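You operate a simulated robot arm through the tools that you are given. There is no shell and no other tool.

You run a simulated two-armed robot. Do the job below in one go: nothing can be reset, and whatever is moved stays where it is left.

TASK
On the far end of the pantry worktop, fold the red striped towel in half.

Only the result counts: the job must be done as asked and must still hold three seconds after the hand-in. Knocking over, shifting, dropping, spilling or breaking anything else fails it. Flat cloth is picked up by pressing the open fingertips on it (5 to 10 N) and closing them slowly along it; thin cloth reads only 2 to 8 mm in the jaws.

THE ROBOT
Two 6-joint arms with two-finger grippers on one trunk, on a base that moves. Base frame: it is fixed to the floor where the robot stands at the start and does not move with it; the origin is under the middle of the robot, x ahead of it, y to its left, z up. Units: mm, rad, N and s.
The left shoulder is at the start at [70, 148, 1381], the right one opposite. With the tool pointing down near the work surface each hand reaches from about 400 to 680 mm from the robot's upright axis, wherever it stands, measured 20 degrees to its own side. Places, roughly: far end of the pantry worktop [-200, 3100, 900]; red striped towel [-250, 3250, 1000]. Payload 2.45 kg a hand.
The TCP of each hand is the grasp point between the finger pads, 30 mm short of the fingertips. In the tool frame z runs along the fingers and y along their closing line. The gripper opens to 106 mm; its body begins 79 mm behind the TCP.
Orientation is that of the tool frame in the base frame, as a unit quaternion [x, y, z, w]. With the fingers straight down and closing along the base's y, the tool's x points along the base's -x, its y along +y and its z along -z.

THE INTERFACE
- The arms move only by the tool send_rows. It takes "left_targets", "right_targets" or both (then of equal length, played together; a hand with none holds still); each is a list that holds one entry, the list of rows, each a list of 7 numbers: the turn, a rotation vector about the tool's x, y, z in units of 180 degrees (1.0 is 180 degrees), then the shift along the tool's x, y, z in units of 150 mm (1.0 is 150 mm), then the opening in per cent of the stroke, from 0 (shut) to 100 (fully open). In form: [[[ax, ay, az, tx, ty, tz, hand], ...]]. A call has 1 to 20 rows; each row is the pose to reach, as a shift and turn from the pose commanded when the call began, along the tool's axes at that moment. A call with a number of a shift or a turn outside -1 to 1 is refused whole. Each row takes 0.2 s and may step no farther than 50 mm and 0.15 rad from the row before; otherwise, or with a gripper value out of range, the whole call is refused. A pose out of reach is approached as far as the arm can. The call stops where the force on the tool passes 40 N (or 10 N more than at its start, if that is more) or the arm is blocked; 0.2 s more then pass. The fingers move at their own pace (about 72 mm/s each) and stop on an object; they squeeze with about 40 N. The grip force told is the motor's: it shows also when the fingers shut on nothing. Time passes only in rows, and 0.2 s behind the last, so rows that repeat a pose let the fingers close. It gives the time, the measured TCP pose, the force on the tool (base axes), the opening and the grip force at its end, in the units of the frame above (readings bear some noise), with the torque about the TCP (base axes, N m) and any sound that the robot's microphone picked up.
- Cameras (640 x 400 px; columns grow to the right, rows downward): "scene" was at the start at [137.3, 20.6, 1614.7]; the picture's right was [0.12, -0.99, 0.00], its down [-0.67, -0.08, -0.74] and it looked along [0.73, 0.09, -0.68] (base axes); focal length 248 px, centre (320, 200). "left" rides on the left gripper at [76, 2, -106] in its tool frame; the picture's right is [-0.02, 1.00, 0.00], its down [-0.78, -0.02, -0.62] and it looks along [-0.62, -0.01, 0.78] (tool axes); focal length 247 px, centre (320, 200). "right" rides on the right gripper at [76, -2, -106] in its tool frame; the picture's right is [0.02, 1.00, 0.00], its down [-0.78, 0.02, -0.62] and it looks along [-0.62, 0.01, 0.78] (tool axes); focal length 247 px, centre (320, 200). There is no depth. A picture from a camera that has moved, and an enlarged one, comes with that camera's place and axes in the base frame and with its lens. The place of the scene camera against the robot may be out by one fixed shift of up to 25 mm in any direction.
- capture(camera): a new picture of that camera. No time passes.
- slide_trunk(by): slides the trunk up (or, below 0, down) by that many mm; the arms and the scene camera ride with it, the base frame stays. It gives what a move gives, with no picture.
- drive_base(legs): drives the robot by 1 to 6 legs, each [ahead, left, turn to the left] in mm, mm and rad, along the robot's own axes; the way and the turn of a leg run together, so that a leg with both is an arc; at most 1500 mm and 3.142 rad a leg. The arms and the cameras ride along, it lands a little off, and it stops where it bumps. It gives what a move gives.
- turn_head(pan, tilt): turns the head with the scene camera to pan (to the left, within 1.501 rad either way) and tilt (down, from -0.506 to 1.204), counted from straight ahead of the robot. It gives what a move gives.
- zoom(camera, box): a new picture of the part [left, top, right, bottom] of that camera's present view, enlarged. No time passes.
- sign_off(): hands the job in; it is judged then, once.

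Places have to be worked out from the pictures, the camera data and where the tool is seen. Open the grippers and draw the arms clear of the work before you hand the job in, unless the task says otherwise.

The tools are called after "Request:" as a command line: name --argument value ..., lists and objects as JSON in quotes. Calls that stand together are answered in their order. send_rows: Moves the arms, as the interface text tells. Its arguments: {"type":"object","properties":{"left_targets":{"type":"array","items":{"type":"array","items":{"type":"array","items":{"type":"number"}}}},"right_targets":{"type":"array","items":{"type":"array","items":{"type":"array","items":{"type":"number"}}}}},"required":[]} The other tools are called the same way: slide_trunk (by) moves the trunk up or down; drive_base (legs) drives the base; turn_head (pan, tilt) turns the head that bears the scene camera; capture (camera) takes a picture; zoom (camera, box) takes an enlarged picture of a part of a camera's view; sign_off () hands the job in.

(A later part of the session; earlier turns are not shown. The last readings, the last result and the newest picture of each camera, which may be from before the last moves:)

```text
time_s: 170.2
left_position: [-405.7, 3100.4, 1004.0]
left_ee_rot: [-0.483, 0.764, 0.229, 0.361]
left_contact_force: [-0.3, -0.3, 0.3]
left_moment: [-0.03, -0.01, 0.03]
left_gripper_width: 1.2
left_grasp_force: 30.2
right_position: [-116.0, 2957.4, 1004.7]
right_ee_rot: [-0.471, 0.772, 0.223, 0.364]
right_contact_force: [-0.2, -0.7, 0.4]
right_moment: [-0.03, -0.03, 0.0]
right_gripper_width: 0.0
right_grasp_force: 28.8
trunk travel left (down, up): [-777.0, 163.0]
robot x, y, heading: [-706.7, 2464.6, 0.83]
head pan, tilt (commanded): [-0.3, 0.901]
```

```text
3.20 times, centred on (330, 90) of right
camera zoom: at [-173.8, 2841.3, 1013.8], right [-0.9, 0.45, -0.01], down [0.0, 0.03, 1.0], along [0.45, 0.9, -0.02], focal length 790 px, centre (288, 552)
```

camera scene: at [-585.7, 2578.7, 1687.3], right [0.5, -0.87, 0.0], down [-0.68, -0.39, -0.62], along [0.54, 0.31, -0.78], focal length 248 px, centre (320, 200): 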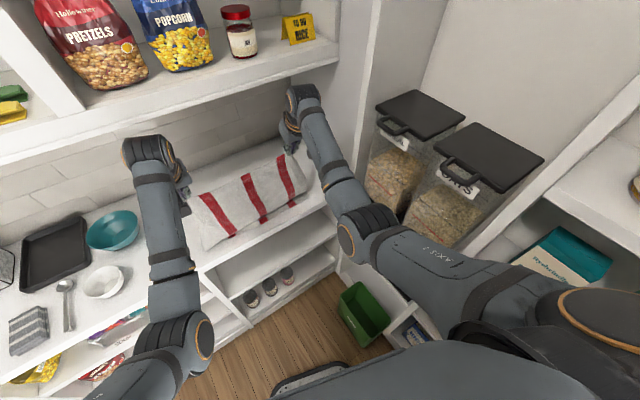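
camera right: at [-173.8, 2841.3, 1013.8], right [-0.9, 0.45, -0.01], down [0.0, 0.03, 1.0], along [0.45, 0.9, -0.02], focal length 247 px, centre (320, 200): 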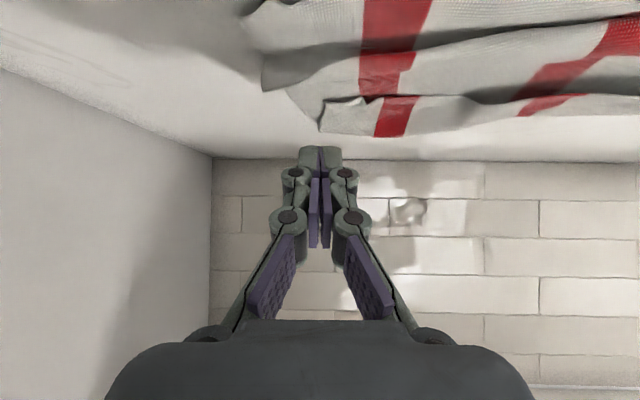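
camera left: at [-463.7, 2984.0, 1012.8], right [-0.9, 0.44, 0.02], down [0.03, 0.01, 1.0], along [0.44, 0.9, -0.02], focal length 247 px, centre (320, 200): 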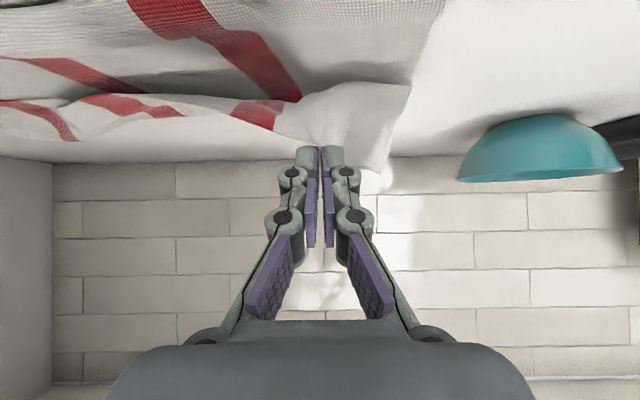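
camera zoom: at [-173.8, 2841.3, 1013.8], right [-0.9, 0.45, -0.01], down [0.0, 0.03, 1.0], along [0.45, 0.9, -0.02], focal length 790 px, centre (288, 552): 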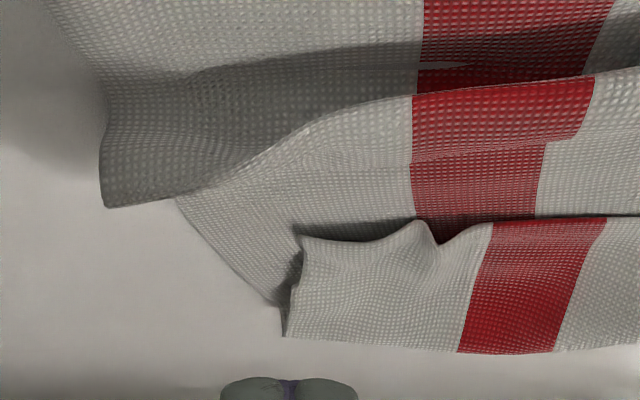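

Now I see it: the right part fell with its raw edge facing me and the fold behind, which is just the right way round for drawing it toward the front. I'll lower the left side close to its place and let go there from a small height too.

Request:
send_rows --left_targets '[[[0, 0, 0, 0.075, 0, -0.02, 0], [0, 0, 0, 0.15, 0, -0.043, 0], [0, 0, 0, 0.226, 0, -0.064, 0], [0, 0, 0, 0.226, 0, -0.064, 0], [0, 0, 0, 0.226, 0, -0.064, 60], [0, 0, 0, 0.226, 0, -0.064, 80], [0, 0, 0, 0.226, 0, -0.064, 80], [0, 0, 0, 0.226, 0, -0.064, 80]]]'

Request:
capture --camera "left"

Request:
zoom --camera "scene" --box '[170, 125, 310, 225]'

```text
time_s: 172.0
left_position: [-423.3, 3086.2, 987.1]
left_ee_rot: [-0.481, 0.763, 0.242, 0.358]
left_contact_force: [-0.1, -0.1, -0.5]
left_moment: [0.0, 0.02, 0.0]
left_gripper_width: 84.9
left_grasp_force: 0.0
right_position: [-114.7, 2959.2, 1002.9]
right_ee_rot: [-0.472, 0.773, 0.222, 0.362]
right_contact_force: [0.3, 0.0, -1.0]
right_moment: [0.01, 0.0, -0.03]
right_gripper_width: 0.1
right_grasp_force: 28.9
trunk travel left (down, up): [-777.0, 163.0]
robot x, y, heading: [-709.0, 2463.7, 0.821]
head pan, tilt (commanded): [-0.3, 0.901]
```

```text
taken
camera left: at [-480.6, 2968.3, 993.9], right [-0.9, 0.43, 0.04], down [0.04, -0.01, 1.0], along [0.43, 0.9, 0.0], focal length 247 px, centre (320, 200)
```

left: 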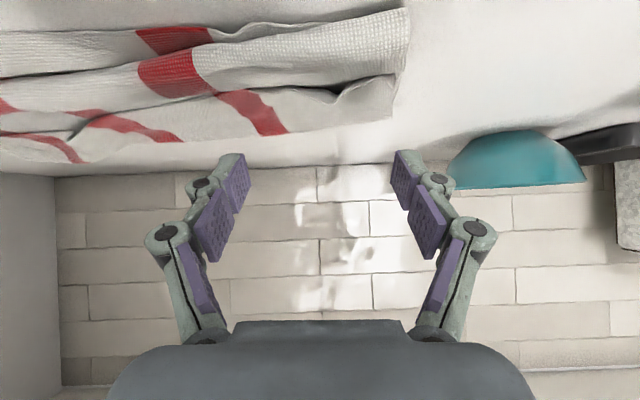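

```text
4.00 times, centred on (240, 175) of scene
camera zoom: at [-602.1, 2549.1, 1526.2], right [0.5, -0.86, 0.0], down [-0.68, -0.39, -0.62], along [0.54, 0.31, -0.78], focal length 994 px, centre (640, 300)
```

zoom: 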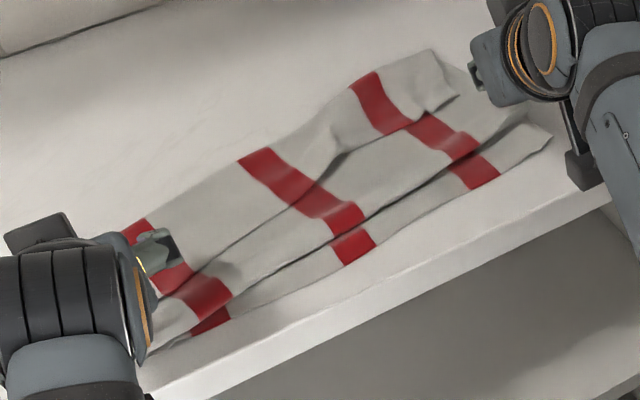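

Both sides now lie with the raw edge on top facing me and the fold at the back. I'll draw the hands up and back and bring them nearer upright, to look down on the towel and straighten it from here.

Request:
send_rows --left_targets '[[[0, 0, 0, -0.07, 0, -0.08, 60], [0, 0.03, 0, -0.13, 0, -0.15, 50], [0, 0.065, 0, -0.2, 0, -0.23, 40], [0, 0.1, 0, -0.265, 0, -0.306, 40], [0, 0.135, 0, -0.265, 0, -0.306, 40], [0, 0.167, 0, -0.265, 0, -0.306, 40], [0, 0.167, 0, -0.265, 0, -0.306, 40]]]' --right_targets '[[[0, 0, 0, 0.0, 0, -0.14, 20], [0, 0.03, 0, 0.04, 0, -0.28, 40], [0, 0.065, 0, 0.09, 0, -0.42, 40], [0, 0.1, 0, 0.15, 0, -0.55, 40], [0, 0.135, 0, 0.213, 0, -0.686, 40], [0, 0.167, 0, 0.213, 0, -0.686, 40], [0, 0.167, 0, 0.213, 0, -0.686, 40]]]'

Request:
capture --camera "left"

Request:
capture --camera "right"

Request:
capture --camera "scene"

```text
time_s: 173.6
left_position: [-420.8, 3067.3, 1044.4]
left_ee_rot: [-0.527, 0.831, 0.096, 0.149]
left_contact_force: [-0.4, 0.1, 0.0]
left_moment: [-0.01, -0.01, 0.0]
left_gripper_width: 42.2
left_grasp_force: 0.0
right_position: [-161.8, 2870.1, 1043.6]
right_ee_rot: [-0.512, 0.841, 0.091, 0.148]
right_contact_force: [-0.3, -0.8, -0.1]
right_moment: [0.01, -0.02, -0.01]
right_gripper_width: 42.5
right_grasp_force: 0.1
trunk travel left (down, up): [-777.0, 163.0]
robot x, y, heading: [-705.6, 2464.4, 0.825]
head pan, tilt (commanded): [-0.3, 0.901]
```

```text
taken
camera left: at [-469.3, 2969.5, 1116.2], right [-0.89, 0.45, 0.01], down [0.24, 0.46, 0.86], along [0.38, 0.77, -0.52], focal length 247 px, centre (320, 200)
```

left: 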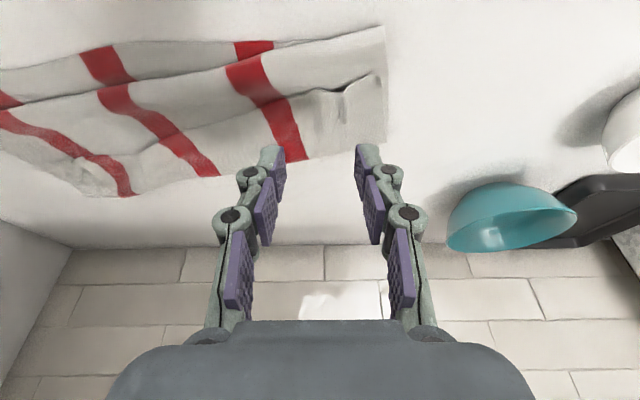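

```text
taken
camera right: at [-209.1, 2774.0, 1117.8], right [-0.9, 0.44, -0.01], down [0.23, 0.47, 0.85], along [0.38, 0.77, -0.52], focal length 247 px, centre (320, 200)
```

right: 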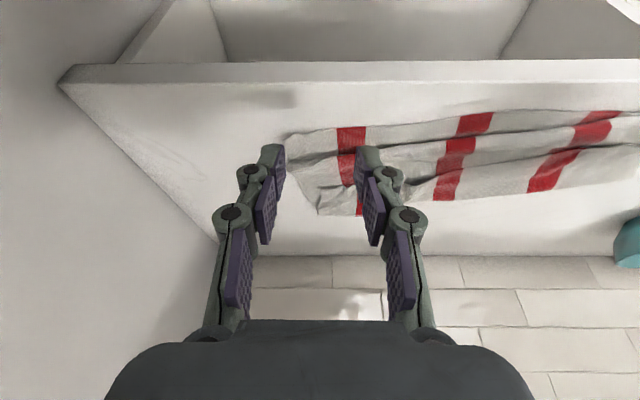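

```text
taken
camera scene: at [-602.5, 2548.5, 1526.3], right [0.5, -0.86, 0.0], down [-0.68, -0.39, -0.62], along [0.54, 0.31, -0.78], focal length 248 px, centre (320, 200)
```

scene: 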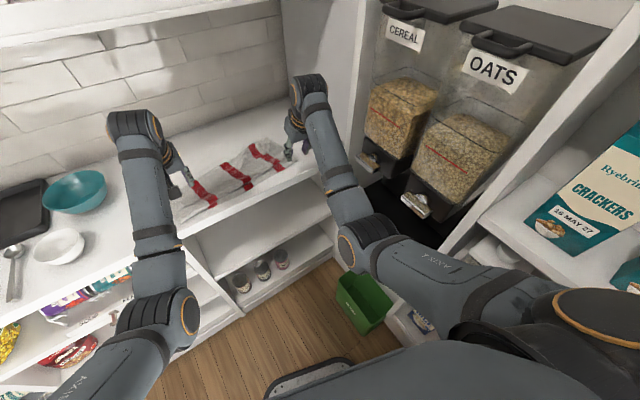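

Clear views now. I'll enlarge them to read the layers and edges.

Request:
zoom --camera "left" --box '[0, 20, 400, 220]'

Request:
zoom --camera "right" --box '[270, 60, 640, 260]'

```text
1.60 times, centred on (200, 120) of left
camera zoom: at [-469.3, 2969.5, 1116.2], right [-0.89, 0.45, 0.01], down [0.24, 0.46, 0.86], along [0.38, 0.77, -0.52], focal length 395 px, centre (512, 328)
```

zoom: 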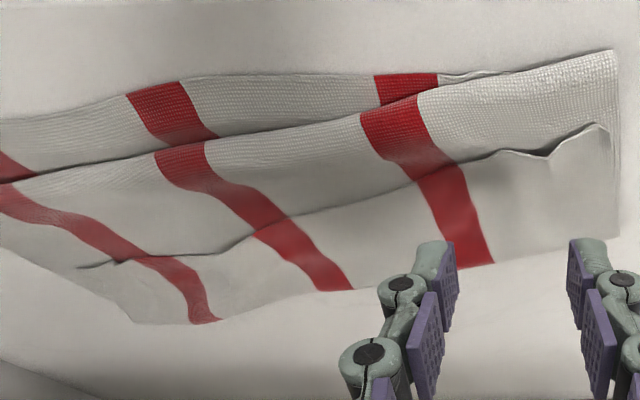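

```text
1.73 times, centred on (455, 160) of right
camera zoom: at [-209.1, 2774.0, 1117.8], right [-0.9, 0.44, -0.01], down [0.23, 0.47, 0.85], along [0.38, 0.77, -0.52], focal length 427 px, centre (86, 269)
```

zoom: 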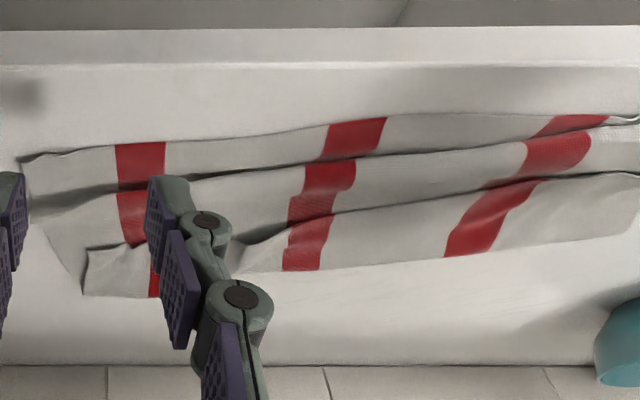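

The layers are clear: a Z-shaped pleat in the lower half, with the top edge facing me. I'll take hold of that top edge again, this time well inside it at the raised pleats, so that I can hang and lay the towel once more with the edge the right way round. First I'll drive 110 mm in.

Request:
drive_base --legs '[[105, 30, 0]]'

Request:
send_rows --left_targets '[[[0, 0, 0, 0.1, 0.03, -0.04, 30], [0, 0, 0, 0.22, 0.06, -0.05, 28], [0, 0, 0, 0.35, 0.09, -0.03, 28], [0, 0, 0, 0.48, 0.11, 0.03, 28], [0, 0, 0, 0.58, 0.11, 0.13, 28], [0, 0, 0, 0.62, 0.11, 0.24, 28]]]' --right_targets '[[[0, 0, 0, -0.1, 0.05, 0.03, 30], [0, 0, 0, -0.2, 0.1, 0.07, 28], [0, 0, 0, -0.3, 0.15, 0.13, 28], [0, 0, 0, -0.3, 0.2, 0.25, 28], [0, 0, 0, -0.27, 0.21, 0.37, 28], [0, 0, 0, -0.25, 0.21, 0.46, 28]]]'

Request:
capture --camera "left"

Request:
capture --camera "right"

```text
time_s: 174.8
left_position: [-372.6, 3164.9, 1044.1]
left_ee_rot: [-0.527, 0.831, 0.096, 0.149]
left_contact_force: [0.3, -0.1, -0.2]
left_moment: [0.0, 0.01, -0.02]
left_gripper_width: 42.4
left_grasp_force: 0.0
right_position: [-113.4, 2968.3, 1045.0]
right_ee_rot: [-0.513, 0.84, 0.092, 0.149]
right_contact_force: [-0.3, -0.6, -0.5]
right_moment: [0.0, 0.0, 0.01]
right_gripper_width: 42.4
right_grasp_force: 0.0
trunk travel left (down, up): [-777.0, 163.0]
robot x, y, heading: [-656.8, 2561.1, 0.824]
head pan, tilt (commanded): [-0.3, 0.901]
```

```text
time_s: 176.2
left_position: [-418.7, 3104.3, 974.9]
left_ee_rot: [-0.526, 0.832, 0.096, 0.148]
left_contact_force: [0.2, 0.0, 0.2]
left_moment: [-0.04, 0.03, 0.0]
left_gripper_width: 29.6
left_grasp_force: 0.1
right_position: [-113.5, 3036.7, 991.3]
right_ee_rot: [-0.512, 0.841, 0.091, 0.15]
right_contact_force: [-0.5, -0.2, -0.2]
right_moment: [-0.02, -0.02, 0.0]
right_gripper_width: 29.9
right_grasp_force: 0.1
trunk travel left (down, up): [-777.0, 163.0]
robot x, y, heading: [-661.2, 2561.8, 0.827]
head pan, tilt (commanded): [-0.3, 0.901]
```

```text
taken
camera left: at [-468.1, 3007.8, 1049.0], right [-0.9, 0.45, 0.01], down [0.24, 0.46, 0.86], along [0.38, 0.77, -0.52], focal length 247 px, centre (320, 200)
```

left: 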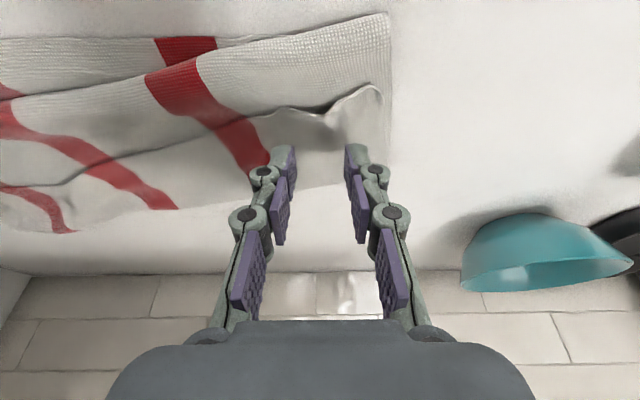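

```text
taken
camera right: at [-161.3, 2939.7, 1065.5], right [-0.9, 0.44, -0.01], down [0.22, 0.47, 0.85], along [0.38, 0.77, -0.52], focal length 247 px, centre (320, 200)
```

right: 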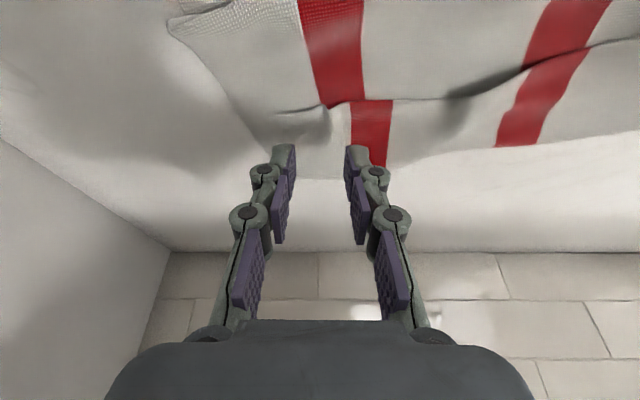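

The fingertips straddle the raised pleats: the left about 22 mm and the right about 6 mm beyond the raw edge. I'll shift the right 12 mm further in and lower both toward contact.

Request:
send_rows --left_targets '[[[0, 0, 0, 0.006, 0, 0.017, 28], [0, 0, 0, 0.0124, 0, 0.033, 28], [0, 0, 0, 0.0186, 0, 0.05, 28], [0, 0, 0, 0.0186, 0, 0.05, 28]]]' --right_targets '[[[0, 0, 0, -0.06, 0, 0.05, 28], [0, 0, 0, -0.04, 0, 0.11, 28], [0, 0, 0, -0.0236, 0, 0.165, 28], [0, 0, 0, -0.0236, 0, 0.165, 28]]]'

Request:
send_rows --left_targets '[[[0, 0, 0, 0.0047, 0, 0.0125, 28], [0, 0, 0, 0.0093, 0, 0.025, 28], [0, 0, 0, 0.014, 0, 0.0375, 28], [0, 0, 0, 0.014, 0, 0.0375, 28]]]' --right_targets '[[[0, 0, 0, 0.0047, 0, 0.0125, 28], [0, 0, 0, 0.0093, 0, 0.025, 28], [0, 0, 0, 0.014, 0, 0.0375, 28], [0, 0, 0, 0.014, 0, 0.0375, 28]]]'

```text
time_s: 177.2
left_position: [-421.1, 3105.1, 968.5]
left_ee_rot: [-0.526, 0.832, 0.096, 0.148]
left_contact_force: [0.3, 0.0, 0.1]
left_moment: [0.0, 0.0, -0.01]
left_gripper_width: 29.7
left_grasp_force: 0.2
right_position: [-107.5, 3047.8, 969.5]
right_ee_rot: [-0.513, 0.84, 0.092, 0.149]
right_contact_force: [-0.2, 0.0, 0.5]
right_moment: [-0.03, -0.02, 0.02]
right_gripper_width: 29.7
right_grasp_force: 0.2
trunk travel left (down, up): [-777.0, 163.0]
robot x, y, heading: [-657.6, 2565.4, 0.828]
head pan, tilt (commanded): [-0.3, 0.901]
```

```text
time_s: 178.2
left_position: [-420.0, 3104.9, 963.5]
left_ee_rot: [-0.526, 0.832, 0.097, 0.149]
left_contact_force: [0.6, -0.6, -0.4]
left_moment: [0.04, -0.03, 0.01]
left_gripper_width: 29.5
left_grasp_force: 0.1
right_position: [-107.1, 3045.9, 963.8]
right_ee_rot: [-0.513, 0.84, 0.092, 0.15]
right_contact_force: [-0.3, -0.3, -0.1]
right_moment: [-0.02, 0.0, 0.02]
right_gripper_width: 29.9
right_grasp_force: 0.2
trunk travel left (down, up): [-777.0, 163.0]
robot x, y, heading: [-660.8, 2563.2, 0.826]
head pan, tilt (commanded): [-0.3, 0.901]
```

No contact yet at z 963.5; I'll go 5 mm further.

Request:
send_rows --left_targets '[[[0, 0, 0, 0.0047, 0, 0.0125, 28], [0, 0, 0, 0.0093, 0, 0.025, 28], [0, 0, 0, 0.0116, 0, 0.0312, 28], [0, 0, 0, 0.0116, 0, 0.0312, 28]]]' --right_targets '[[[0, 0, 0, 0.0047, 0, 0.0125, 28], [0, 0, 0, 0.0093, 0, 0.025, 28], [0, 0, 0, 0.0116, 0, 0.0312, 28], [0, 0, 0, 0.0116, 0, 0.0312, 28]]]'

Request:
zoom --camera "left" --box '[220, 60, 420, 185]'

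Request:
zoom --camera "right" --box '[220, 60, 420, 185]'

```text
time_s: 179.2
left_position: [-419.8, 3105.9, 956.9]
left_ee_rot: [-0.526, 0.832, 0.096, 0.149]
left_contact_force: [0.3, 0.1, -1.1]
left_moment: [0.03, 0.0, 0.02]
left_gripper_width: 29.6
left_grasp_force: 0.2
right_position: [-107.4, 3046.5, 958.6]
right_ee_rot: [-0.513, 0.84, 0.092, 0.149]
right_contact_force: [-0.6, 0.0, -0.1]
right_moment: [-0.03, 0.0, 0.01]
right_gripper_width: 29.8
right_grasp_force: 0.0
trunk travel left (down, up): [-777.0, 163.0]
robot x, y, heading: [-657.1, 2559.7, 0.82]
head pan, tilt (commanded): [-0.3, 0.901]
```

```text
3.20 times, centred on (320, 122) of left
camera zoom: at [-468.5, 3007.6, 1030.4], right [-0.9, 0.45, 0.01], down [0.24, 0.46, 0.86], along [0.38, 0.77, -0.52], focal length 790 px, centre (320, 448)
```

zoom: 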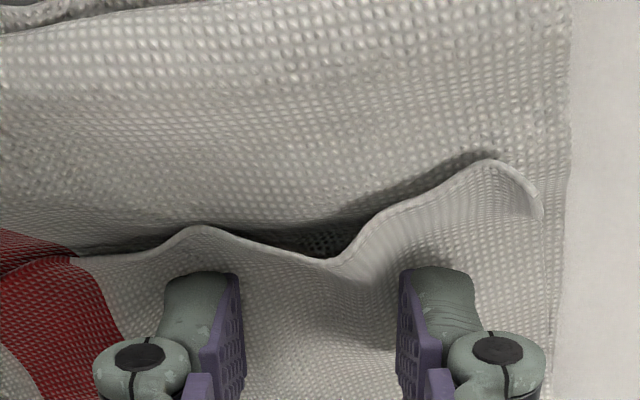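

```text
3.20 times, centred on (320, 122) of right
camera zoom: at [-156.3, 2950.0, 1032.0], right [-0.9, 0.44, -0.01], down [0.22, 0.47, 0.85], along [0.38, 0.77, -0.52], focal length 790 px, centre (320, 448)
```

zoom: 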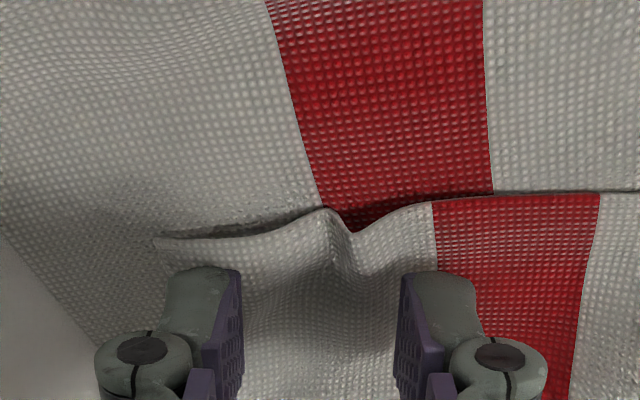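

The fingertips sit nicely on both sides of the pleats, just inside the raw edge. I'll go down 3 mm more.

Request:
send_rows --left_targets '[[[0, 0, 0, 0.0023, 0, 0.0062, 28], [0, 0, 0, 0.0047, 0, 0.0125, 28], [0, 0, 0, 0.007, 0, 0.0187, 28], [0, 0, 0, 0.007, 0, 0.0187, 28]]]' --right_targets '[[[0, 0, 0, 0.0023, 0, 0.0062, 28], [0, 0, 0, 0.0047, 0, 0.0125, 28], [0, 0, 0, 0.007, 0, 0.0187, 28], [0, 0, 0, 0.007, 0, 0.0187, 28]]]'

```text
time_s: 180.2
left_position: [-419.8, 3105.1, 954.8]
left_ee_rot: [-0.526, 0.832, 0.097, 0.148]
left_contact_force: [-0.4, 0.1, 0.4]
left_moment: [0.0, -0.04, 0.0]
left_gripper_width: 29.6
left_grasp_force: 0.0
right_position: [-108.6, 3047.0, 955.7]
right_ee_rot: [-0.513, 0.84, 0.092, 0.15]
right_contact_force: [-0.3, 0.0, -1.2]
right_moment: [0.0, 0.0, 0.03]
right_gripper_width: 29.8
right_grasp_force: 0.0
trunk travel left (down, up): [-777.0, 163.0]
robot x, y, heading: [-656.8, 2565.5, 0.827]
head pan, tilt (commanded): [-0.3, 0.901]
```

Still free; 2 mm more.

Request:
send_rows --left_targets '[[[0, 0, 0, 0.0023, 0, 0.0062, 28], [0, 0, 0, 0.0047, 0, 0.0125, 28], [0, 0, 0, 0.0047, 0, 0.0125, 28]]]' --right_targets '[[[0, 0, 0, 0.0023, 0, 0.0062, 28], [0, 0, 0, 0.0047, 0, 0.0125, 28], [0, 0, 0, 0.0047, 0, 0.0125, 28]]]'

```text
time_s: 181.0
left_position: [-419.1, 3104.8, 952.7]
left_ee_rot: [-0.526, 0.832, 0.096, 0.15]
left_contact_force: [0.1, 1.0, 4.4]
left_moment: [-0.01, -0.1, 0.01]
left_gripper_width: 29.6
left_grasp_force: 0.0
right_position: [-109.3, 3046.2, 954.1]
right_ee_rot: [-0.513, 0.84, 0.092, 0.15]
right_contact_force: [0.1, -0.5, 0.7]
right_moment: [0.0, 0.04, -0.01]
right_gripper_width: 29.7
right_grasp_force: 0.0
trunk travel left (down, up): [-777.0, 163.0]
robot x, y, heading: [-657.5, 2557.6, 0.829]
head pan, tilt (commanded): [-0.3, 0.901]
```

The left touches with 4.4 N, the right barely. I'll ease the right down 1 mm and close both slowly with this light pressure.

Request:
send_rows --left_targets '[[[0, 0, 0, 0, 0, 0, 27], [0, 0, 0, 0, 0, 0, 24], [0, 0, 0, 0, 0, 0, 21], [0, 0, 0, 0, 0, 0, 18], [0, 0, 0, 0, 0, 0, 15], [0, 0, 0, 0, 0, 0, 12], [0, 0, 0, 0, 0, 0, 9], [0, 0, 0, 0, 0, 0, 6], [0, 0, 0, 0, 0, 0, 3], [0, 0, 0, 0, 0, 0, 0], [0, 0, 0, 0, 0, 0, 0], [0, 0, 0, 0, 0, 0, 0]]]' --right_targets '[[[0, 0, 0, 0.0023, 0, 0.0062, 27], [0, 0, 0, 0.0035, 0, 0.0094, 24], [0, 0, 0, 0.0035, 0, 0.0094, 21], [0, 0, 0, 0.0035, 0, 0.0094, 18], [0, 0, 0, 0.0035, 0, 0.0094, 15], [0, 0, 0, 0.0035, 0, 0.0094, 12], [0, 0, 0, 0.0035, 0, 0.0094, 9], [0, 0, 0, 0.0035, 0, 0.0094, 6], [0, 0, 0, 0.0035, 0, 0.0094, 3], [0, 0, 0, 0.0035, 0, 0.0094, 0], [0, 0, 0, 0.0035, 0, 0.0094, 0], [0, 0, 0, 0.0035, 0, 0.0094, 0]]]'

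Request:
send_rows --left_targets '[[[0, 0, 0, -0.035, 0, -0.094, 0], [0, 0, 0, -0.07, 0, -0.187, 0], [0, 0, 0, -0.07, 0, -0.187, 0]]]' --right_targets '[[[0, 0, 0, -0.035, 0, -0.094, 0], [0, 0, 0, -0.07, 0, -0.187, 0], [0, 0, 0, -0.07, 0, -0.187, 0]]]'

Request:
capture --camera "left"

Request:
capture --camera "right"

Request:
zoom --camera "scene" --box '[160, 120, 360, 270]'

```text
time_s: 183.6
left_position: [-419.5, 3102.6, 953.4]
left_ee_rot: [-0.526, 0.832, 0.097, 0.15]
left_contact_force: [1.3, -0.1, 2.8]
left_moment: [-0.01, -0.04, -0.01]
left_gripper_width: 2.9
left_grasp_force: 31.6
right_position: [-110.0, 3045.7, 952.2]
right_ee_rot: [-0.513, 0.84, 0.092, 0.149]
right_contact_force: [-2.1, 0.3, 1.4]
right_moment: [0.03, 0.07, 0.01]
right_gripper_width: 2.7
right_grasp_force: 32.1
trunk travel left (down, up): [-777.0, 163.0]
robot x, y, heading: [-655.7, 2559.9, 0.825]
head pan, tilt (commanded): [-0.3, 0.901]
```

```text
time_s: 184.4
left_position: [-419.2, 3105.7, 982.6]
left_ee_rot: [-0.526, 0.832, 0.097, 0.148]
left_contact_force: [1.9, -0.7, -0.3]
left_moment: [0.02, -0.07, -0.01]
left_gripper_width: 2.9
left_grasp_force: 32.2
right_position: [-108.8, 3046.0, 981.7]
right_ee_rot: [-0.514, 0.84, 0.092, 0.149]
right_contact_force: [-1.9, 1.0, -0.3]
right_moment: [0.04, 0.03, -0.03]
right_gripper_width: 2.8
right_grasp_force: 31.6
trunk travel left (down, up): [-777.0, 163.0]
robot x, y, heading: [-655.0, 2561.2, 0.833]
head pan, tilt (commanded): [-0.3, 0.901]
```

```text
taken
camera left: at [-466.8, 3007.2, 1055.4], right [-0.9, 0.45, 0.01], down [0.24, 0.46, 0.86], along [0.38, 0.77, -0.52], focal length 247 px, centre (320, 200)
```

left: 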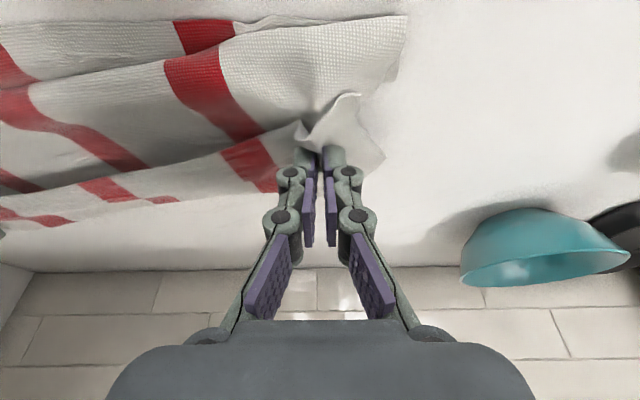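

```text
taken
camera right: at [-156.8, 2948.6, 1055.2], right [-0.9, 0.44, -0.01], down [0.22, 0.47, 0.85], along [0.38, 0.77, -0.52], focal length 247 px, centre (320, 200)
```

right: 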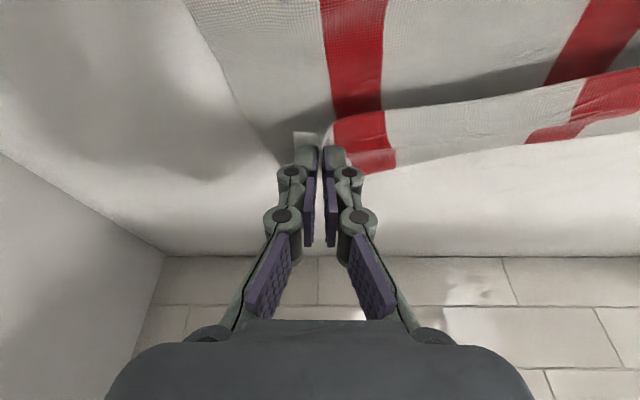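

```text
2.67 times, centred on (260, 195) of scene
camera zoom: at [-553.5, 2647.0, 1526.2], right [0.5, -0.86, 0.0], down [-0.68, -0.39, -0.62], along [0.54, 0.31, -0.78], focal length 662 px, centre (480, 213)
```

zoom: 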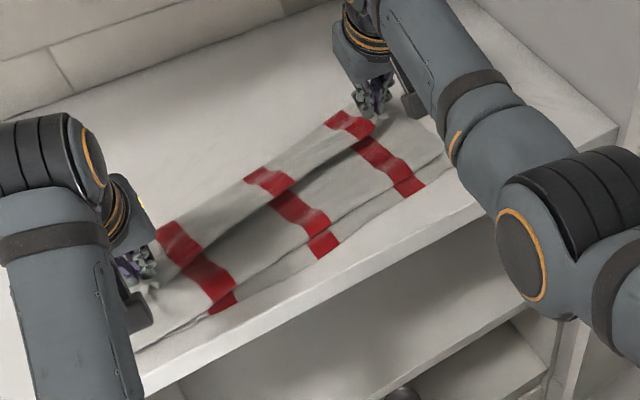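

Both hands now hold just the top edge, well inside it (2.9 and 2.8 mm in the jaws), with the raw edge facing me. I'll lift and level the hands, and back up to gain reach for hanging the towel again.

Request:
send_rows --left_targets '[[[0, 0, 0, -0.02, 0, -0.06, 0], [0, 0, 0, -0.045, 0, -0.12, 0], [0, 0, 0, -0.07, 0, -0.19, 0], [0, 0, 0, -0.093, 0, -0.25, 0], [0, 0, 0, -0.093, 0, -0.25, 0]]]' --right_targets '[[[0, 0, 0, 0.09, -0.01, -0.11, 0], [0, 0, 0, 0.2, -0.02, -0.22, 0], [0, 0, 0, 0.32, -0.04, -0.34, 0], [0, 0, 0, 0.444, -0.06, -0.45, 0], [0, 0, 0, 0.444, -0.06, -0.45, 0]]]'

Request:
slide_trunk --by 60

Request:
drive_base --legs '[[-60, -17, 0]]'

Request:
zoom --camera "scene" --box '[140, 100, 380, 280]'

Request:
capture --camera "right"

```text
time_s: 185.6
left_position: [-420.5, 3105.8, 1021.5]
left_ee_rot: [-0.526, 0.832, 0.097, 0.149]
left_contact_force: [1.5, 0.3, 0.3]
left_moment: [-0.02, -0.05, -0.01]
left_gripper_width: 3.1
left_grasp_force: 32.5
right_position: [-139.1, 2966.1, 1022.2]
right_ee_rot: [-0.513, 0.84, 0.091, 0.149]
right_contact_force: [0.1, 0.4, 0.0]
right_moment: [-0.01, 0.04, -0.01]
right_gripper_width: 3.1
right_grasp_force: 31.9
trunk travel left (down, up): [-777.0, 163.0]
robot x, y, heading: [-656.3, 2561.5, 0.83]
head pan, tilt (commanded): [-0.3, 0.901]
```

```text
time_s: 186.6
left_position: [-419.1, 3105.5, 1082.4]
left_ee_rot: [-0.526, 0.832, 0.096, 0.148]
left_contact_force: [1.6, -1.4, 0.6]
left_moment: [-0.02, -0.06, 0.0]
left_gripper_width: 3.2
left_grasp_force: 32.4
right_position: [-139.7, 2964.6, 1082.7]
right_ee_rot: [-0.513, 0.84, 0.092, 0.149]
right_contact_force: [-1.4, 0.3, 0.0]
right_moment: [0.03, 0.04, 0.02]
right_gripper_width: 2.7
right_grasp_force: 31.9
trunk travel left (down, up): [-837.0, 103.0]
robot x, y, heading: [-658.5, 2561.1, 0.826]
head pan, tilt (commanded): [-0.3, 0.901]
```

```text
time_s: 187.6
left_position: [-446.3, 3055.1, 1078.6]
left_ee_rot: [-0.526, 0.832, 0.095, 0.146]
left_contact_force: [2.1, 0.0, -1.0]
left_moment: [-0.04, -0.02, 0.0]
left_gripper_width: 2.9
left_grasp_force: 31.9
right_position: [-166.0, 2914.9, 1079.1]
right_ee_rot: [-0.513, 0.841, 0.091, 0.147]
right_contact_force: [-1.0, 1.0, -1.0]
right_moment: [-0.06, 0.08, 0.02]
right_gripper_width: 2.8
right_grasp_force: 32.4
trunk travel left (down, up): [-837.0, 103.0]
robot x, y, heading: [-684.8, 2506.2, 0.825]
head pan, tilt (commanded): [-0.3, 0.901]
```

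```text
2.22 times, centred on (260, 190) of scene
camera zoom: at [-578.5, 2598.2, 1585.5], right [0.5, -0.86, 0.0], down [-0.68, -0.4, -0.62], along [0.54, 0.31, -0.79], focal length 552 px, centre (453, 222)
```

zoom: 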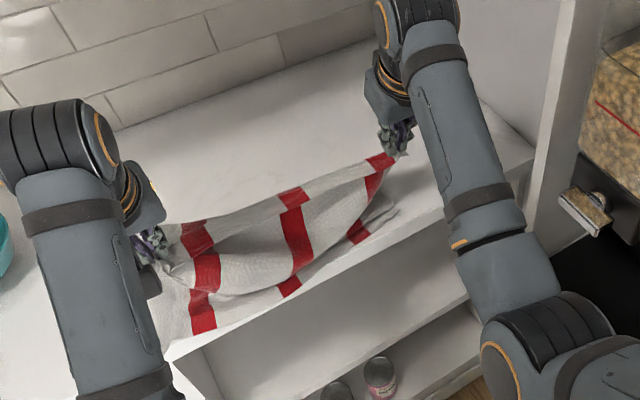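

```text
taken
camera right: at [-213.5, 2819.0, 1153.4], right [-0.9, 0.44, -0.01], down [0.23, 0.47, 0.85], along [0.38, 0.76, -0.53], focal length 247 px, centre (320, 200)
```

right: 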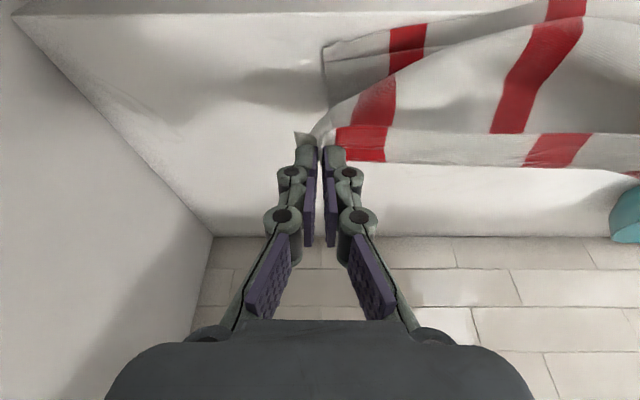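

Both grips are holding steadily while the towel lifts. I'll extend the arms forward 60 mm and raise the trunk to hang it fully.

Request:
send_rows --left_targets '[[[0, 0, 0, -0.1, 0, 0.01, 0], [0, 0, 0, -0.2, 0, 0.02, 0], [0, 0, 0, -0.3, 0, 0.02, 0], [0, 0, 0, -0.42, 0, 0.015, 0], [0, 0, 0, -0.42, 0, 0.015, 0]]]' --right_targets '[[[0, 0, 0, -0.1, 0, 0.01, 0], [0, 0, 0, -0.2, 0, 0.02, 0], [0, 0, 0, -0.3, 0, 0.02, 0], [0, 0, 0, -0.42, 0, 0.015, 0], [0, 0, 0, -0.42, 0, 0.015, 0]]]'

Request:
slide_trunk --by 100

Request:
send_rows --left_targets '[[[0, 0, 0, -0.03, 0, -0.08, 0], [0, 0, 0, -0.06, 0, -0.16, 0], [0, 0, 0, -0.09, 0, -0.24, 0], [0, 0, 0, -0.12, 0, -0.32, 0], [0, 0, 0, -0.12, 0, -0.32, 0]]]' --right_targets '[[[0, 0, 0, -0.03, 0, -0.08, 0], [0, 0, 0, -0.06, 0, -0.16, 0], [0, 0, 0, -0.09, 0, -0.24, 0], [0, 0, 0, -0.12, 0, -0.32, 0], [0, 0, 0, -0.12, 0, -0.32, 0]]]'

Request:
zoom --camera "scene" --box '[140, 100, 380, 280]'

Request:
capture --camera "left"

Request:
capture --camera "right"

```text
time_s: 188.8
left_position: [-422.3, 3105.7, 1102.8]
left_ee_rot: [-0.526, 0.832, 0.096, 0.148]
left_contact_force: [0.7, -0.4, -0.5]
left_moment: [-0.03, -0.07, 0.01]
left_gripper_width: 2.9
left_grasp_force: 32.4
right_position: [-140.0, 2965.3, 1102.6]
right_ee_rot: [-0.513, 0.84, 0.093, 0.148]
right_contact_force: [-2.1, 0.6, -0.3]
right_moment: [0.04, 0.06, -0.01]
right_gripper_width: 2.6
right_grasp_force: 32.2
trunk travel left (down, up): [-837.0, 103.0]
robot x, y, heading: [-681.7, 2505.1, 0.828]
head pan, tilt (commanded): [-0.3, 0.901]
```

```text
time_s: 190.1
left_position: [-421.7, 3104.7, 1202.3]
left_ee_rot: [-0.527, 0.832, 0.097, 0.147]
left_contact_force: [1.6, -0.9, -0.4]
left_moment: [-0.03, 0.01, -0.02]
left_gripper_width: 3.1
left_grasp_force: 32.0
right_position: [-140.4, 2963.7, 1202.1]
right_ee_rot: [-0.513, 0.84, 0.092, 0.15]
right_contact_force: [-1.5, 0.6, -0.4]
right_moment: [0.04, 0.06, 0.01]
right_gripper_width: 3.0
right_grasp_force: 31.8
trunk travel left (down, up): [-937.0, 3.0]
robot x, y, heading: [-685.3, 2504.6, 0.823]
head pan, tilt (commanded): [-0.3, 0.901]
```

```text
time_s: 191.3
left_position: [-422.1, 3104.9, 1254.3]
left_ee_rot: [-0.526, 0.832, 0.096, 0.148]
left_contact_force: [1.8, -1.2, 0.6]
left_moment: [0.0, -0.01, -0.04]
left_gripper_width: 2.8
left_grasp_force: 32.5
right_position: [-141.4, 2964.2, 1254.8]
right_ee_rot: [-0.513, 0.84, 0.092, 0.149]
right_contact_force: [-1.7, 0.1, 0.5]
right_moment: [0.0, 0.05, 0.0]
right_gripper_width: 3.0
right_grasp_force: 32.1
trunk travel left (down, up): [-937.0, 3.0]
robot x, y, heading: [-686.1, 2507.0, 0.832]
head pan, tilt (commanded): [-0.3, 0.901]
```

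```text
2.22 times, centred on (260, 190) of scene
camera zoom: at [-582.0, 2591.8, 1686.2], right [0.5, -0.86, 0.0], down [-0.68, -0.39, -0.62], along [0.54, 0.31, -0.78], focal length 552 px, centre (453, 222)
```

zoom: 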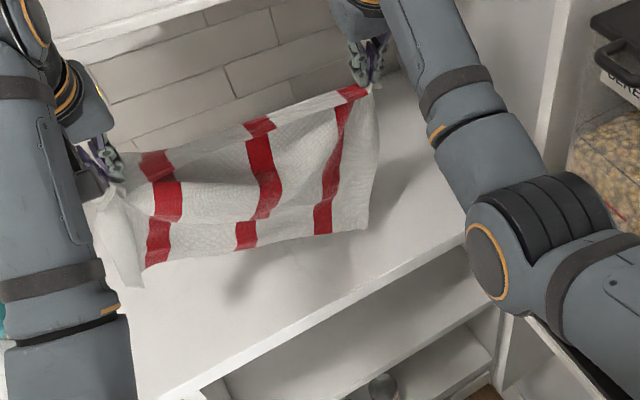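

```text
taken
camera left: at [-470.8, 3006.7, 1327.6], right [-0.9, 0.45, 0.01], down [0.24, 0.46, 0.86], along [0.38, 0.77, -0.52], focal length 247 px, centre (320, 200)
```

left: 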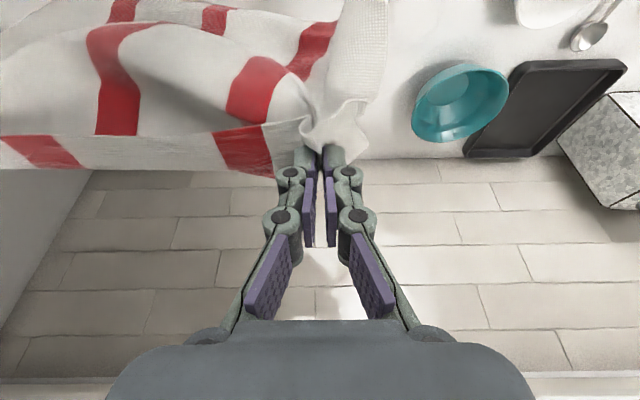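

```text
taken
camera right: at [-188.7, 2867.6, 1328.0], right [-0.9, 0.44, -0.01], down [0.22, 0.47, 0.85], along [0.38, 0.77, -0.52], focal length 247 px, centre (320, 200)
```

right: 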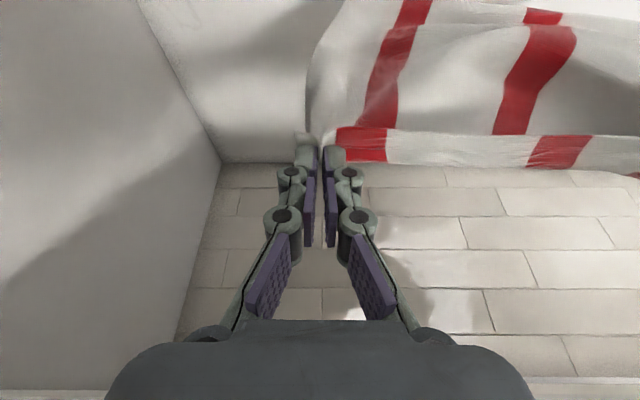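

The towel is up, but it looks shorter than its full length, so part may still be folded. I'll zoom in.

Request:
zoom --camera "scene" --box '[170, 125, 290, 235]'

Request:
zoom --camera "left" --box '[0, 0, 420, 200]'

Request:
zoom --camera "right" --box '[260, 0, 640, 200]'

```text
3.64 times, centred on (230, 180) of scene
camera zoom: at [-582.0, 2591.8, 1686.2], right [0.5, -0.86, 0.0], down [-0.68, -0.39, -0.62], along [0.54, 0.31, -0.78], focal length 903 px, centre (647, 273)
```

zoom: 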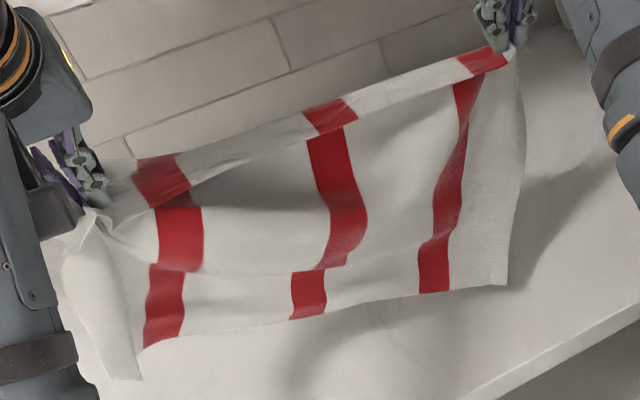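

```text
1.52 times, centred on (210, 100) of left
camera zoom: at [-470.8, 3006.7, 1327.6], right [-0.9, 0.45, 0.01], down [0.24, 0.46, 0.86], along [0.38, 0.77, -0.52], focal length 376 px, centre (488, 352)
```

zoom: 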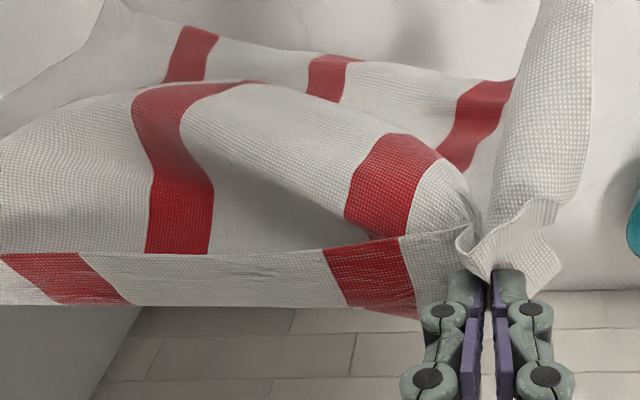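

```text
1.68 times, centred on (450, 100) of right
camera zoom: at [-188.7, 2867.6, 1328.0], right [-0.9, 0.44, -0.01], down [0.22, 0.47, 0.85], along [0.38, 0.77, -0.52], focal length 416 px, centre (101, 368)
```

zoom: 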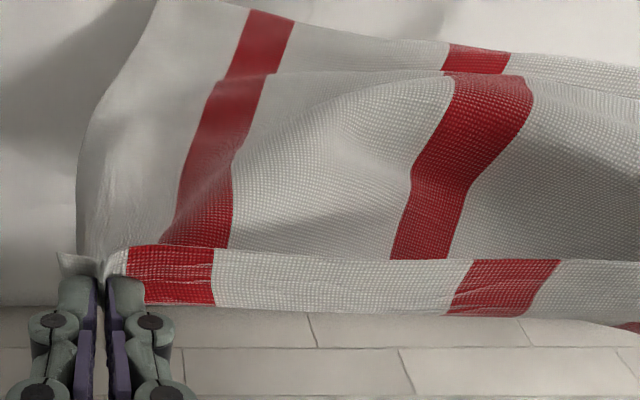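

The right side hangs well, but the left hand has also caught a second layer. I'll lower the towel again, moving slightly forward, so that I can let go on the left near the surface and take the edge afresh with a lighter touch.

Request:
slide_trunk --by -70

Request:
drive_base --legs '[[38, 11, 0]]'

Request:
slide_trunk --by -80

Request:
drive_base --legs '[[38, 11, 0]]'

Request:
slide_trunk --by -75

Request:
zoom --camera "scene" --box '[140, 110, 380, 290]'

Request:
capture --camera "left"

Request:
capture --camera "right"

```text
time_s: 192.4
left_position: [-424.3, 3105.0, 1184.7]
left_ee_rot: [-0.527, 0.831, 0.097, 0.148]
left_contact_force: [1.5, -1.0, -0.5]
left_moment: [-0.05, -0.05, 0.01]
left_gripper_width: 2.9
left_grasp_force: 32.5
right_position: [-141.8, 2963.3, 1185.0]
right_ee_rot: [-0.513, 0.84, 0.092, 0.149]
right_contact_force: [-2.1, 0.3, 0.8]
right_moment: [0.03, 0.02, 0.01]
right_gripper_width: 2.9
right_grasp_force: 32.3
trunk travel left (down, up): [-867.0, 73.0]
robot x, y, heading: [-686.2, 2504.9, 0.826]
head pan, tilt (commanded): [-0.3, 0.901]
```

```text
time_s: 193.3
left_position: [-409.3, 3133.1, 1189.2]
left_ee_rot: [-0.526, 0.831, 0.098, 0.151]
left_contact_force: [0.7, -1.9, 1.5]
left_moment: [0.03, -0.08, 0.0]
left_gripper_width: 2.7
left_grasp_force: 31.9
right_position: [-126.3, 2992.4, 1188.6]
right_ee_rot: [-0.513, 0.84, 0.094, 0.152]
right_contact_force: [-1.8, -1.0, 0.9]
right_moment: [0.09, 0.0, 0.03]
right_gripper_width: 2.5
right_grasp_force: 31.9
trunk travel left (down, up): [-867.0, 73.0]
robot x, y, heading: [-667.0, 2540.3, 0.824]
head pan, tilt (commanded): [-0.3, 0.901]
```

```text
time_s: 194.5
left_position: [-405.1, 3137.8, 1105.3]
left_ee_rot: [-0.526, 0.831, 0.096, 0.15]
left_contact_force: [1.5, -0.9, 0.3]
left_moment: [0.02, -0.11, 0.02]
left_gripper_width: 3.2
left_grasp_force: 31.6
right_position: [-123.3, 2998.0, 1104.7]
right_ee_rot: [-0.513, 0.84, 0.092, 0.15]
right_contact_force: [-0.9, 0.3, -0.6]
right_moment: [0.03, 0.01, -0.01]
right_gripper_width: 2.9
right_grasp_force: 32.2
trunk travel left (down, up): [-787.0, 153.0]
robot x, y, heading: [-668.3, 2541.7, 0.825]
head pan, tilt (commanded): [-0.3, 0.901]
```

```text
time_s: 195.3
left_position: [-389.0, 3169.2, 1108.5]
left_ee_rot: [-0.526, 0.832, 0.097, 0.151]
left_contact_force: [1.4, -1.8, 0.6]
left_moment: [0.03, -0.04, -0.01]
left_gripper_width: 3.0
left_grasp_force: 32.7
right_position: [-108.6, 3028.7, 1109.1]
right_ee_rot: [-0.513, 0.84, 0.093, 0.152]
right_contact_force: [-2.4, 0.2, 0.0]
right_moment: [0.08, 0.04, 0.0]
right_gripper_width: 3.0
right_grasp_force: 32.2
trunk travel left (down, up): [-787.0, 153.0]
robot x, y, heading: [-650.7, 2577.0, 0.825]
head pan, tilt (commanded): [-0.3, 0.901]
```

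```text
time_s: 196.5
left_position: [-387.2, 3172.9, 1030.9]
left_ee_rot: [-0.525, 0.832, 0.096, 0.15]
left_contact_force: [1.3, -0.8, 0.3]
left_moment: [0.0, -0.06, -0.01]
left_gripper_width: 2.8
left_grasp_force: 32.3
right_position: [-105.8, 3034.1, 1029.9]
right_ee_rot: [-0.512, 0.841, 0.093, 0.15]
right_contact_force: [-1.9, 0.9, 0.1]
right_moment: [0.03, 0.03, 0.03]
right_gripper_width: 2.7
right_grasp_force: 32.3
trunk travel left (down, up): [-712.0, 228.0]
robot x, y, heading: [-646.3, 2572.2, 0.822]
head pan, tilt (commanded): [-0.3, 0.901]
```

```text
2.22 times, centred on (260, 200) of scene
camera zoom: at [-547.3, 2660.7, 1461.4], right [0.5, -0.87, 0.0], down [-0.68, -0.39, -0.62], along [0.54, 0.31, -0.78], focal length 552 px, centre (453, 200)
```

zoom: 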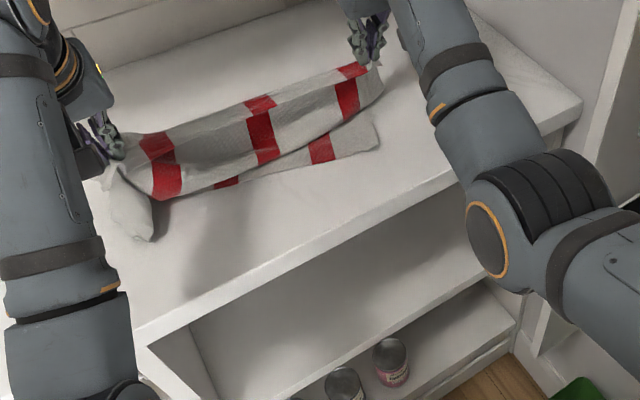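

```text
taken
camera left: at [-435.5, 3075.6, 1103.2], right [-0.89, 0.45, 0.01], down [0.24, 0.46, 0.86], along [0.38, 0.77, -0.52], focal length 247 px, centre (320, 200)
```

left: 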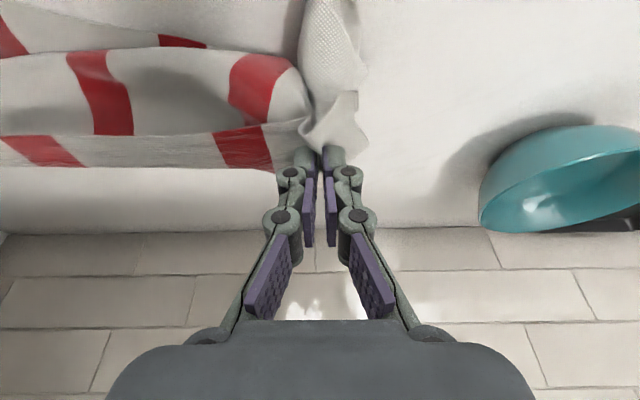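

```text
taken
camera right: at [-153.5, 2936.3, 1103.7], right [-0.9, 0.44, -0.01], down [0.22, 0.47, 0.85], along [0.38, 0.77, -0.52], focal length 247 px, centre (320, 200)
```

right: 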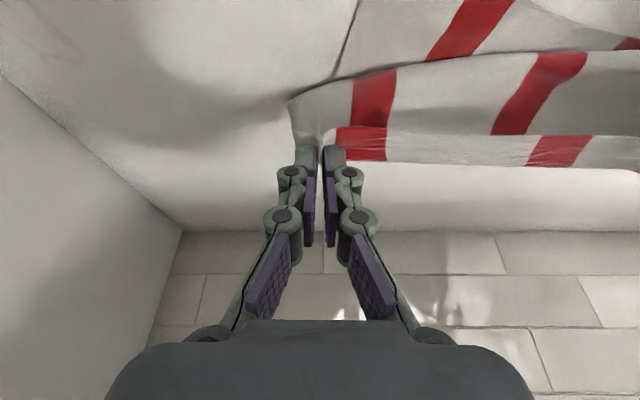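

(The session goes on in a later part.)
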